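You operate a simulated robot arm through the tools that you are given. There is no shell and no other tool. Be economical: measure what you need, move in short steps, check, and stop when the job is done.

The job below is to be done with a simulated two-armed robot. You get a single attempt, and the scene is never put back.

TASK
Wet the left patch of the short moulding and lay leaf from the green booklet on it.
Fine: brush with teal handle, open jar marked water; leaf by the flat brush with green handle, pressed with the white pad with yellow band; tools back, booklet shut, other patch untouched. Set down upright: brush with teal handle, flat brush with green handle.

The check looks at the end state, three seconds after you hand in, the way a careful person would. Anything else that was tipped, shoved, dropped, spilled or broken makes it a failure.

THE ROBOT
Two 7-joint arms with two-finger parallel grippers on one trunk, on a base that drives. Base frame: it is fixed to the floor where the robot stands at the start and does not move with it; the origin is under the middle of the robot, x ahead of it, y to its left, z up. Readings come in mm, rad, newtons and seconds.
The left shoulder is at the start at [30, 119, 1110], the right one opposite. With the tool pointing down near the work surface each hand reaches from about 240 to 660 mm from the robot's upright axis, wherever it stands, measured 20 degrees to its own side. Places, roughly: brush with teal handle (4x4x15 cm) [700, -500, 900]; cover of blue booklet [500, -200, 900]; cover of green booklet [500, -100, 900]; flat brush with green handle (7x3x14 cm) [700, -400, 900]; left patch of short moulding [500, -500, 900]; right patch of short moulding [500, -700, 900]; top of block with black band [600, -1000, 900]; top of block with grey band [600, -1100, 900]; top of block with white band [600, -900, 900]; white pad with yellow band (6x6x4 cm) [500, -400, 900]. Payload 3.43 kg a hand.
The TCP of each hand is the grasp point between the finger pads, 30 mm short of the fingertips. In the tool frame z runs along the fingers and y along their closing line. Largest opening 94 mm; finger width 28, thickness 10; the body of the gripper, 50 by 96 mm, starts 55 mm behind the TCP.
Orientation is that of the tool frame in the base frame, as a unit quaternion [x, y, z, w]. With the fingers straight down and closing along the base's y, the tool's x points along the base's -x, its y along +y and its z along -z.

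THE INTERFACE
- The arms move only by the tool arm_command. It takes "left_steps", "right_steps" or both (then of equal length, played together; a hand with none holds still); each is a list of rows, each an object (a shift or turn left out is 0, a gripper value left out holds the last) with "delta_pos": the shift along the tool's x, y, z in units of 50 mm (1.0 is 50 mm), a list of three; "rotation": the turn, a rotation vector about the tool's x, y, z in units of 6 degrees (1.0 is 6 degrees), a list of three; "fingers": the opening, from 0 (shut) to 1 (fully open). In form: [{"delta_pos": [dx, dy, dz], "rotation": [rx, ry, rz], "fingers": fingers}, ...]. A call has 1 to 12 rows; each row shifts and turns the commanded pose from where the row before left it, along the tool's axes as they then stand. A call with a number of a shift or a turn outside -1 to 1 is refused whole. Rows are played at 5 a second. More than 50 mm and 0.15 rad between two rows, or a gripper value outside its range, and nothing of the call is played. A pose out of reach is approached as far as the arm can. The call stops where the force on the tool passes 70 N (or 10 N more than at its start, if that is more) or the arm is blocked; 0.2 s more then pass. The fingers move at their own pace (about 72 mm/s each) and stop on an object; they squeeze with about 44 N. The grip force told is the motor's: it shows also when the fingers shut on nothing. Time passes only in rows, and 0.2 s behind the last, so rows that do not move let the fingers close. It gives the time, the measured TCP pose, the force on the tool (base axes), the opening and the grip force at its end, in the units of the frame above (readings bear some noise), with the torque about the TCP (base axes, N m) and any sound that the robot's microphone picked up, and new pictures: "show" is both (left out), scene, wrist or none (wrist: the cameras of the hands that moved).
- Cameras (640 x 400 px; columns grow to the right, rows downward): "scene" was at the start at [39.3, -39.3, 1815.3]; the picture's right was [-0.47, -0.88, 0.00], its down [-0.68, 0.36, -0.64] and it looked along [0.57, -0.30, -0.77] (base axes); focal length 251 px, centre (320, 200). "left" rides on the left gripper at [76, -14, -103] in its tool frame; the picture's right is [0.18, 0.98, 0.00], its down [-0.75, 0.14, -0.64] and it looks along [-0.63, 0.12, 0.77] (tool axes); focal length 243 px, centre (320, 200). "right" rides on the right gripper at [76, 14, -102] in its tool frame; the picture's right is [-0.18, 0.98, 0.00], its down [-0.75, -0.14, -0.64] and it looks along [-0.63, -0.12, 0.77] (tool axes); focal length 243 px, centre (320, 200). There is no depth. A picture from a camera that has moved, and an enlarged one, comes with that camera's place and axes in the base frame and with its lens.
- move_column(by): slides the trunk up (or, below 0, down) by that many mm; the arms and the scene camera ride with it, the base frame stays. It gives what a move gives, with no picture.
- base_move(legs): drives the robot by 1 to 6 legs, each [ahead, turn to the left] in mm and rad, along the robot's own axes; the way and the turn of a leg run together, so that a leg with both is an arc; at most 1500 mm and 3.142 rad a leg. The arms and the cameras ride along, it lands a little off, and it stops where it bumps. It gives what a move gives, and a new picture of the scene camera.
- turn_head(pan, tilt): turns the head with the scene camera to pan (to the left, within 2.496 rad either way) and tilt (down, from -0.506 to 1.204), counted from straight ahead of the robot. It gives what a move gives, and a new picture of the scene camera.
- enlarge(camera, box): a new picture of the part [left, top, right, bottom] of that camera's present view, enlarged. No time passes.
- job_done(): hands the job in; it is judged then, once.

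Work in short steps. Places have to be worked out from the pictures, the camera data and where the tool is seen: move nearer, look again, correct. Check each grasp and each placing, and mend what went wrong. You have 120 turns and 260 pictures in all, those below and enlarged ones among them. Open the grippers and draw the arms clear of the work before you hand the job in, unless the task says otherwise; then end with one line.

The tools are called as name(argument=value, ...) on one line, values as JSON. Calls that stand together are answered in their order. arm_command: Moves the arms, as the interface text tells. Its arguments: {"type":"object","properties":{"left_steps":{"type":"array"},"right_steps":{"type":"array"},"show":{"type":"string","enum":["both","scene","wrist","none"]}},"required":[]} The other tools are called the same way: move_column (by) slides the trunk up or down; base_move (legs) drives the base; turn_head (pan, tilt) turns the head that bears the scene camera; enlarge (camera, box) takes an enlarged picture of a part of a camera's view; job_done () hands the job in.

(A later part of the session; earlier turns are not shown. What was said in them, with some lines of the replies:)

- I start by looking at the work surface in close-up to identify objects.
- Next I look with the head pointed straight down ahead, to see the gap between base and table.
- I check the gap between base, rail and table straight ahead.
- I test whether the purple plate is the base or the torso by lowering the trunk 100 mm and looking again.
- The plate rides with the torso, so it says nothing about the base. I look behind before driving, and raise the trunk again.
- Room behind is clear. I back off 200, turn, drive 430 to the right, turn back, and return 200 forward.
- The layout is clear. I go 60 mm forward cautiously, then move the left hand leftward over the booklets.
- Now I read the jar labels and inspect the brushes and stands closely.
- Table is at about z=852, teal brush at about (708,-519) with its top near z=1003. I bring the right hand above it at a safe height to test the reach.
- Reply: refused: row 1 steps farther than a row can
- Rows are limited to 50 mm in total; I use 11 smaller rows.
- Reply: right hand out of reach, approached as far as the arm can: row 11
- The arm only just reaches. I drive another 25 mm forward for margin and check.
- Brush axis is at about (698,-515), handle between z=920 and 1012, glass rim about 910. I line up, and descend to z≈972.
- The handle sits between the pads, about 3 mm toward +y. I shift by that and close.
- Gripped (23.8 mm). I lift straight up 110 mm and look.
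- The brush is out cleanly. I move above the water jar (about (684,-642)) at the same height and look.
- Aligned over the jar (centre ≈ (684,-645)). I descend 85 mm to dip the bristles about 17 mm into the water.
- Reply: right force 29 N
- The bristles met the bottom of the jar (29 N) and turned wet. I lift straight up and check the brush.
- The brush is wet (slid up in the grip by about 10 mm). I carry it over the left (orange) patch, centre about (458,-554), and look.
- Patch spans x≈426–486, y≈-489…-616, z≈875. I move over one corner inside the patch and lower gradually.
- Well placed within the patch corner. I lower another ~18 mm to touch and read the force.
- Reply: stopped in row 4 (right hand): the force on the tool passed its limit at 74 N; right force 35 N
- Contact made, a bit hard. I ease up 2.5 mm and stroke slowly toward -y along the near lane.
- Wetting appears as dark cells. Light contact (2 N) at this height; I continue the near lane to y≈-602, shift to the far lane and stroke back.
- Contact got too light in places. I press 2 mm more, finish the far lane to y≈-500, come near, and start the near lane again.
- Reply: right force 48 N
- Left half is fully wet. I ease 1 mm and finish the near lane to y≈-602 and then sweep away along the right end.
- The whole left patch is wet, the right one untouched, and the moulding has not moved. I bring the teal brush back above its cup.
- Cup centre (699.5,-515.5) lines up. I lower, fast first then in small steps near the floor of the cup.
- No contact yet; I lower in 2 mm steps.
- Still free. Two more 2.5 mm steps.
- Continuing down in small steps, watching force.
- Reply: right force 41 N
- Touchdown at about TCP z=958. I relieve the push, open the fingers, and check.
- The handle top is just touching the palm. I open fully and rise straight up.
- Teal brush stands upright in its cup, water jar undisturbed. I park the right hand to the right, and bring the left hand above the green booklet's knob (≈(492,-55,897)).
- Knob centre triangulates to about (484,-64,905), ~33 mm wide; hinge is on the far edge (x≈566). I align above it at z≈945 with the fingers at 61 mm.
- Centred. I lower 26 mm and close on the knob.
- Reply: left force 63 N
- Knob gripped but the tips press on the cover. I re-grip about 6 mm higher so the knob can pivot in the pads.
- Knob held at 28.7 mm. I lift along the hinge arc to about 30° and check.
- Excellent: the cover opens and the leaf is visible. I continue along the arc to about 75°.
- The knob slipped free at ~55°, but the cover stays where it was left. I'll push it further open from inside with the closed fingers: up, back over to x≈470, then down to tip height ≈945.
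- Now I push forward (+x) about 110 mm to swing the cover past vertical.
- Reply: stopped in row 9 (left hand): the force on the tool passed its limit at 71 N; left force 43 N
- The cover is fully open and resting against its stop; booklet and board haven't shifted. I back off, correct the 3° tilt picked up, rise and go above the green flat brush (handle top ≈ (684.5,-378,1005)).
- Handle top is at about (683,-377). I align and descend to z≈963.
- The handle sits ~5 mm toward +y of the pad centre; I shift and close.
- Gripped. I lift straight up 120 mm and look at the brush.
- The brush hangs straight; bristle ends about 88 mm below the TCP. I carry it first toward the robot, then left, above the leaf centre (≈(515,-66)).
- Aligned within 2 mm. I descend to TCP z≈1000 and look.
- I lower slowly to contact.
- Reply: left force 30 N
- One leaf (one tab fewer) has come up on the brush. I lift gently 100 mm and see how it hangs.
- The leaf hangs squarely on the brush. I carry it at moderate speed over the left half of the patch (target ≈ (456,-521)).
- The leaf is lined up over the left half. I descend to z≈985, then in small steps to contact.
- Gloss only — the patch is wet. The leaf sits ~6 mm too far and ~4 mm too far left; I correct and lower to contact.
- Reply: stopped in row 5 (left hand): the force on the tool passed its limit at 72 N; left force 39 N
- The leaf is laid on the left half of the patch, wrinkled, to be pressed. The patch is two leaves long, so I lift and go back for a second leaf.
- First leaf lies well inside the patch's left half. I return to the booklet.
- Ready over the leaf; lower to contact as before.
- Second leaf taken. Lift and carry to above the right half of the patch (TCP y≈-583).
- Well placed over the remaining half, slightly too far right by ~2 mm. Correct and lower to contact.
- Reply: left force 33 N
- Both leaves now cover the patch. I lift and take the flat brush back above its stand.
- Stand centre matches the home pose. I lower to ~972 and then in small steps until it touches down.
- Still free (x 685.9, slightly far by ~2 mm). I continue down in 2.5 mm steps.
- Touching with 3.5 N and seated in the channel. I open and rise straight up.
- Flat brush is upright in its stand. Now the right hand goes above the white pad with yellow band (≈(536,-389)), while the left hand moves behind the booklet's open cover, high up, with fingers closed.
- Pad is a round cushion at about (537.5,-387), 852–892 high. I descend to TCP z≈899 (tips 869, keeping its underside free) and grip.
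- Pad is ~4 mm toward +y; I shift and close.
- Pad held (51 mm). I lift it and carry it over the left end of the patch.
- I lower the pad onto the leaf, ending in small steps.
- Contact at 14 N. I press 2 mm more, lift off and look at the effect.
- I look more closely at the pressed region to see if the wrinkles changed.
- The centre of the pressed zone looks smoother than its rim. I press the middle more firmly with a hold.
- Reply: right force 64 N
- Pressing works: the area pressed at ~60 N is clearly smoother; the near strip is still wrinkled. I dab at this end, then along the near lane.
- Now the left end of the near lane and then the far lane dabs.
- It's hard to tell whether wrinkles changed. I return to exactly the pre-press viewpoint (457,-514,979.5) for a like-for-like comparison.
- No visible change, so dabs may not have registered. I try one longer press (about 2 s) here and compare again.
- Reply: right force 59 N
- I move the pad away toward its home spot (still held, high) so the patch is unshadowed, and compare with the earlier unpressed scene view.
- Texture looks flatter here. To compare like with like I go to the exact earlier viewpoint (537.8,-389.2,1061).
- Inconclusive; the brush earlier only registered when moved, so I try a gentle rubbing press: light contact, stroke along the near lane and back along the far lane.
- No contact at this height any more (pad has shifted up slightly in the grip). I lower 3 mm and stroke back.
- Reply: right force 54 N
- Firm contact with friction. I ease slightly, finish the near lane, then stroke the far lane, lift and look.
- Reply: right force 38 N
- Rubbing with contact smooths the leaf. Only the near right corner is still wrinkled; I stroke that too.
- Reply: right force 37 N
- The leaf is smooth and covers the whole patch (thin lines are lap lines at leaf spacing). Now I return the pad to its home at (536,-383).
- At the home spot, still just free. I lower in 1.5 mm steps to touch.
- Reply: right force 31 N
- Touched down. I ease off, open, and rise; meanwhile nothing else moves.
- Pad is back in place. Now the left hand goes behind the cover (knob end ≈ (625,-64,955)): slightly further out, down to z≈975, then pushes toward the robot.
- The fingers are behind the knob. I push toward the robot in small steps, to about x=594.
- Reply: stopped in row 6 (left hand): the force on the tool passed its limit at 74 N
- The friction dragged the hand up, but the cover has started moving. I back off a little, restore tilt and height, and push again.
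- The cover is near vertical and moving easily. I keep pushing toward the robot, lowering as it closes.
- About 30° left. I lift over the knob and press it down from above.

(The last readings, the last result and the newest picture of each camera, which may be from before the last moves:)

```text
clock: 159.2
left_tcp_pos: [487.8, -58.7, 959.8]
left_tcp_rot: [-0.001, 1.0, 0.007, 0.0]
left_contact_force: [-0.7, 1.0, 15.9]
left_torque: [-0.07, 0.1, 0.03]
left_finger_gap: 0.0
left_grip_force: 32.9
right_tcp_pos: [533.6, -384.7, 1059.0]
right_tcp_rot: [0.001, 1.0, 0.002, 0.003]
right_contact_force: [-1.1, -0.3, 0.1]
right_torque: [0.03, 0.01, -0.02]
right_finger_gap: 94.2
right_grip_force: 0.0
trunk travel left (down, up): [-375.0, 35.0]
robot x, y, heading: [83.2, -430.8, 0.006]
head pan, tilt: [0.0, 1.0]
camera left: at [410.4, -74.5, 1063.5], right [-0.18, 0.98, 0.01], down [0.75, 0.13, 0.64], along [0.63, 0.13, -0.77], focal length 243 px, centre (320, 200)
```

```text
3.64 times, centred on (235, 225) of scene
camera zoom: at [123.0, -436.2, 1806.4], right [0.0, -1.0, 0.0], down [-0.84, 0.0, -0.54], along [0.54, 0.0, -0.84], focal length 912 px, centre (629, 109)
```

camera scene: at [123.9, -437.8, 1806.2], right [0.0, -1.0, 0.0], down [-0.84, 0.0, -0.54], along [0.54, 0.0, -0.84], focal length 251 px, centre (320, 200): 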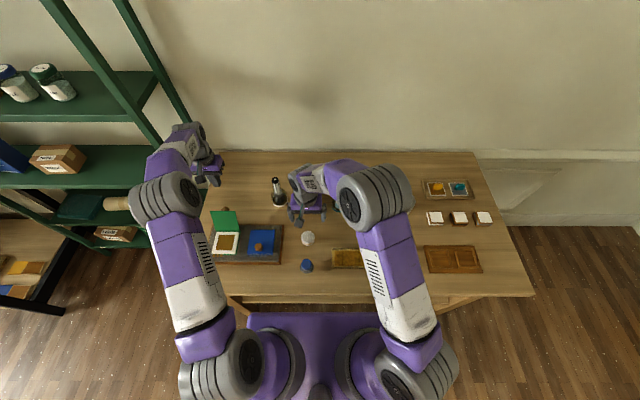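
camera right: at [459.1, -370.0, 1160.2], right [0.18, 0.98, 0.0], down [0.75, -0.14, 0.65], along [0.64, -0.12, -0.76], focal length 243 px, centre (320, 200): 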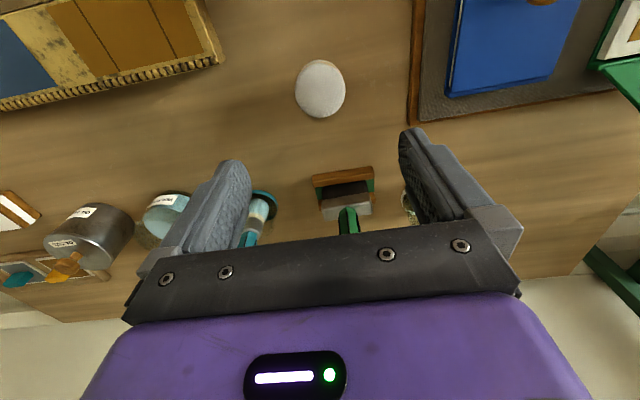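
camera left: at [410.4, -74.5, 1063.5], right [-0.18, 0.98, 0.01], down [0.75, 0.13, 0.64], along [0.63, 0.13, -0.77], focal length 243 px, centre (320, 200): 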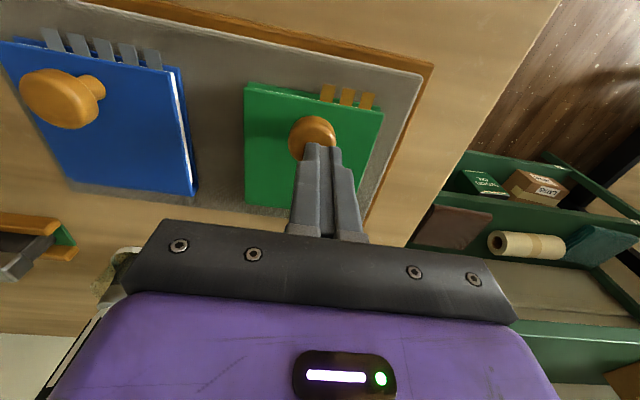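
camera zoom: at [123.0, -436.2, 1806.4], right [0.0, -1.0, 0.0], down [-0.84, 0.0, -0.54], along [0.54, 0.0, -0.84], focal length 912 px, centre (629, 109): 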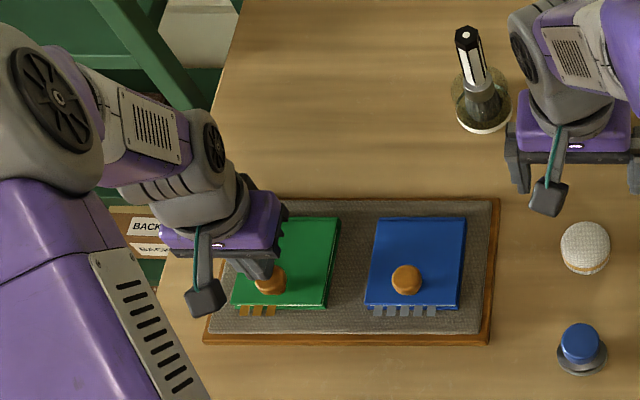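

The cover is down (16 N). I press 2 mm more to seat it, then rise and withdraw both arms.

arm_command(left_steps=[{"delta_pos": [0, 0, 0.05]}, {}, {"delta_pos": [0, 0, -0.5]}, {"delta_pos": [0, 0, -0.9]}, {"delta_pos": [0, 0, -0.9], "fingers": 1}, {"delta_pos": [0, 0, -0.9]}, {"delta_pos": [0.6, 0, -0.7]}, {"delta_pos": [0.6, 0, -0.5]}, {"delta_pos": [0.6, 0.3, 0]}, {}], right_steps=[{"delta_pos": [0, 0, -0.9]}, {"delta_pos": [0, 0, -0.9]}, {"delta_pos": [0, -0.9, -0.3]}, {"delta_pos": [0, -0.9, -0.3]}, {"delta_pos": [0.4, -0.9, 0]}, {"delta_pos": [0.4, -0.9, 0]}, {"delta_pos": [0.6, -0.7, 0]}, {"delta_pos": [0.6, -0.7, 0]}, {"delta_pos": [0.6, -0.7, 0]}, {}], show="scene")

enlarge(camera="scene", box=[190, 140, 510, 310])

enlarge(camera="scene", box=[195, 200, 295, 270])

enlarge(camera="scene", box=[260, 160, 400, 230])

```text
clock: 161.4
left_tcp_pos: [397.8, -43.2, 1176.8]
left_tcp_rot: [0.0, 1.0, 0.007, -0.002]
left_contact_force: [0.5, 0.1, -0.5]
left_torque: [0.02, 0.04, -0.02]
left_finger_gap: 93.9
left_grip_force: 0.0
right_tcp_pos: [404.4, -667.8, 1176.1]
right_tcp_rot: [0.0, 1.0, 0.001, 0.003]
right_contact_force: [0.1, -0.9, -0.1]
right_torque: [-0.03, 0.0, 0.0]
right_finger_gap: 93.9
right_grip_force: 0.1
trunk travel left (down, up): [-375.0, 35.0]
robot x, y, heading: [81.1, -434.5, 0.002]
head pan, tilt: [0.0, 1.0]
camera scene: at [126.4, -434.6, 1806.1], right [0.0, -1.0, 0.0], down [-0.84, 0.0, -0.54], along [0.54, 0.0, -0.84], focal length 251 px, centre (320, 200)
```

scene: 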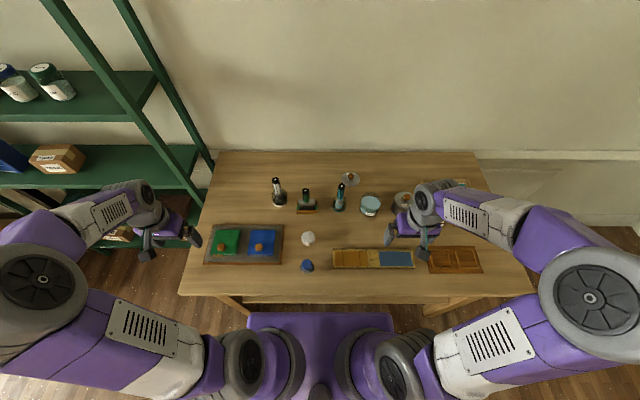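

```text
2.00 times, centred on (350, 225) of scene
camera zoom: at [126.4, -434.6, 1806.1], right [0.0, -1.0, 0.0], down [-0.84, 0.0, -0.54], along [0.54, 0.0, -0.84], focal length 502 px, centre (260, 150)
```

zoom: 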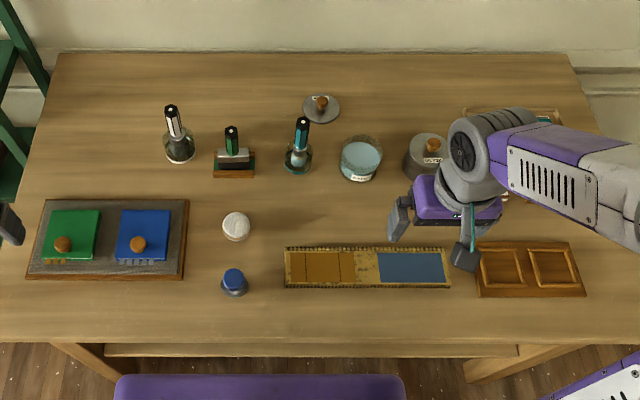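

```text
5.71 times, centred on (245, 235) of scene
camera zoom: at [126.4, -434.6, 1806.1], right [0.0, -1.0, 0.0], down [-0.84, 0.0, -0.54], along [0.54, 0.0, -0.84], focal length 1434 px, centre (749, 0)
```

zoom: 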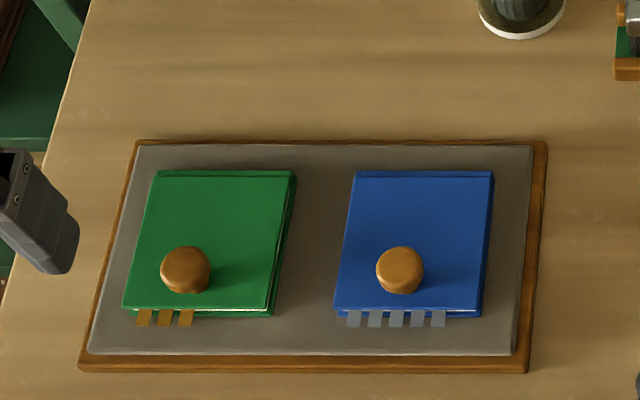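

```text
4.57 times, centred on (330, 195) of scene
camera zoom: at [126.4, -434.6, 1806.1], right [0.0, -1.0, 0.0], down [-0.84, 0.0, -0.54], along [0.54, 0.0, -0.84], focal length 1147 px, centre (274, 223)
```

zoom: 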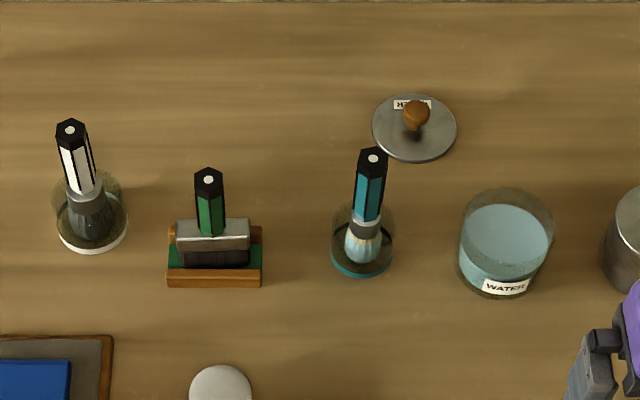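

Booklet is shut, brushes upright, pad back, jar intact, right patch untouched. I draw the right hand a little further clear of the work, then hand in.

arm_command(right_steps=[{"delta_pos": [0.5, -0.5, -0.5]}, {"delta_pos": [0.5, -0.5, -0.5]}, {"delta_pos": [0.5, -0.5, -0.5]}, {}], show="none")

enlarge(camera="scene", box=[290, 190, 430, 290])

```text
clock: 162.4
left_tcp_pos: [398.4, -42.5, 1177.3]
left_tcp_rot: [0.0, 1.0, 0.005, -0.001]
left_contact_force: [0.4, -0.3, 0.2]
left_torque: [0.01, 0.02, 0.02]
left_finger_gap: 93.9
left_grip_force: 0.1
right_tcp_pos: [328.8, -744.3, 1250.0]
right_tcp_rot: [0.0, 1.0, 0.001, 0.003]
right_contact_force: [0.9, 0.4, 0.1]
right_torque: [-0.03, -0.02, -0.02]
right_finger_gap: 94.0
right_grip_force: 0.0
trunk travel left (down, up): [-375.0, 35.0]
robot x, y, heading: [82.7, -429.1, 0.0]
head pan, tilt: [0.0, 1.0]
```

```text
4.00 times, centred on (360, 240) of scene
camera zoom: at [125.8, -435.0, 1806.1], right [0.0, -1.0, 0.0], down [-0.84, 0.0, -0.54], along [0.54, 0.0, -0.84], focal length 1004 px, centre (160, 40)
```

zoom: 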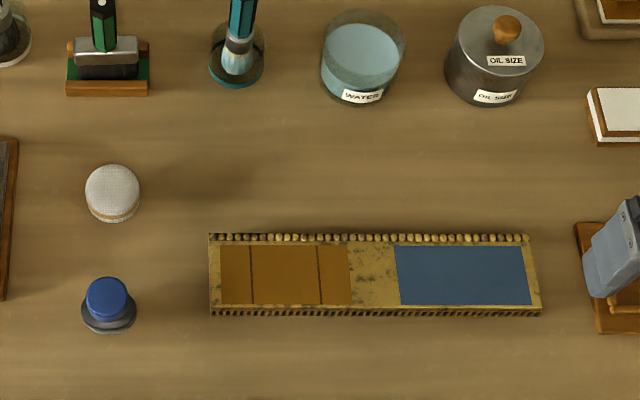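

Everything is in its final state and both arms are clear; I hand in.

job_done()

```text
The job is handed in.
```

The left patch of the short moulding is wetted, covered with leaf from the green booklet and pressed smooth; it took two leaves to cover, and two thin dark lines (which I took to be lap lines) still show. Both brushes stand upright, the pad is back, the booklet is shut and the right patch is untouched.
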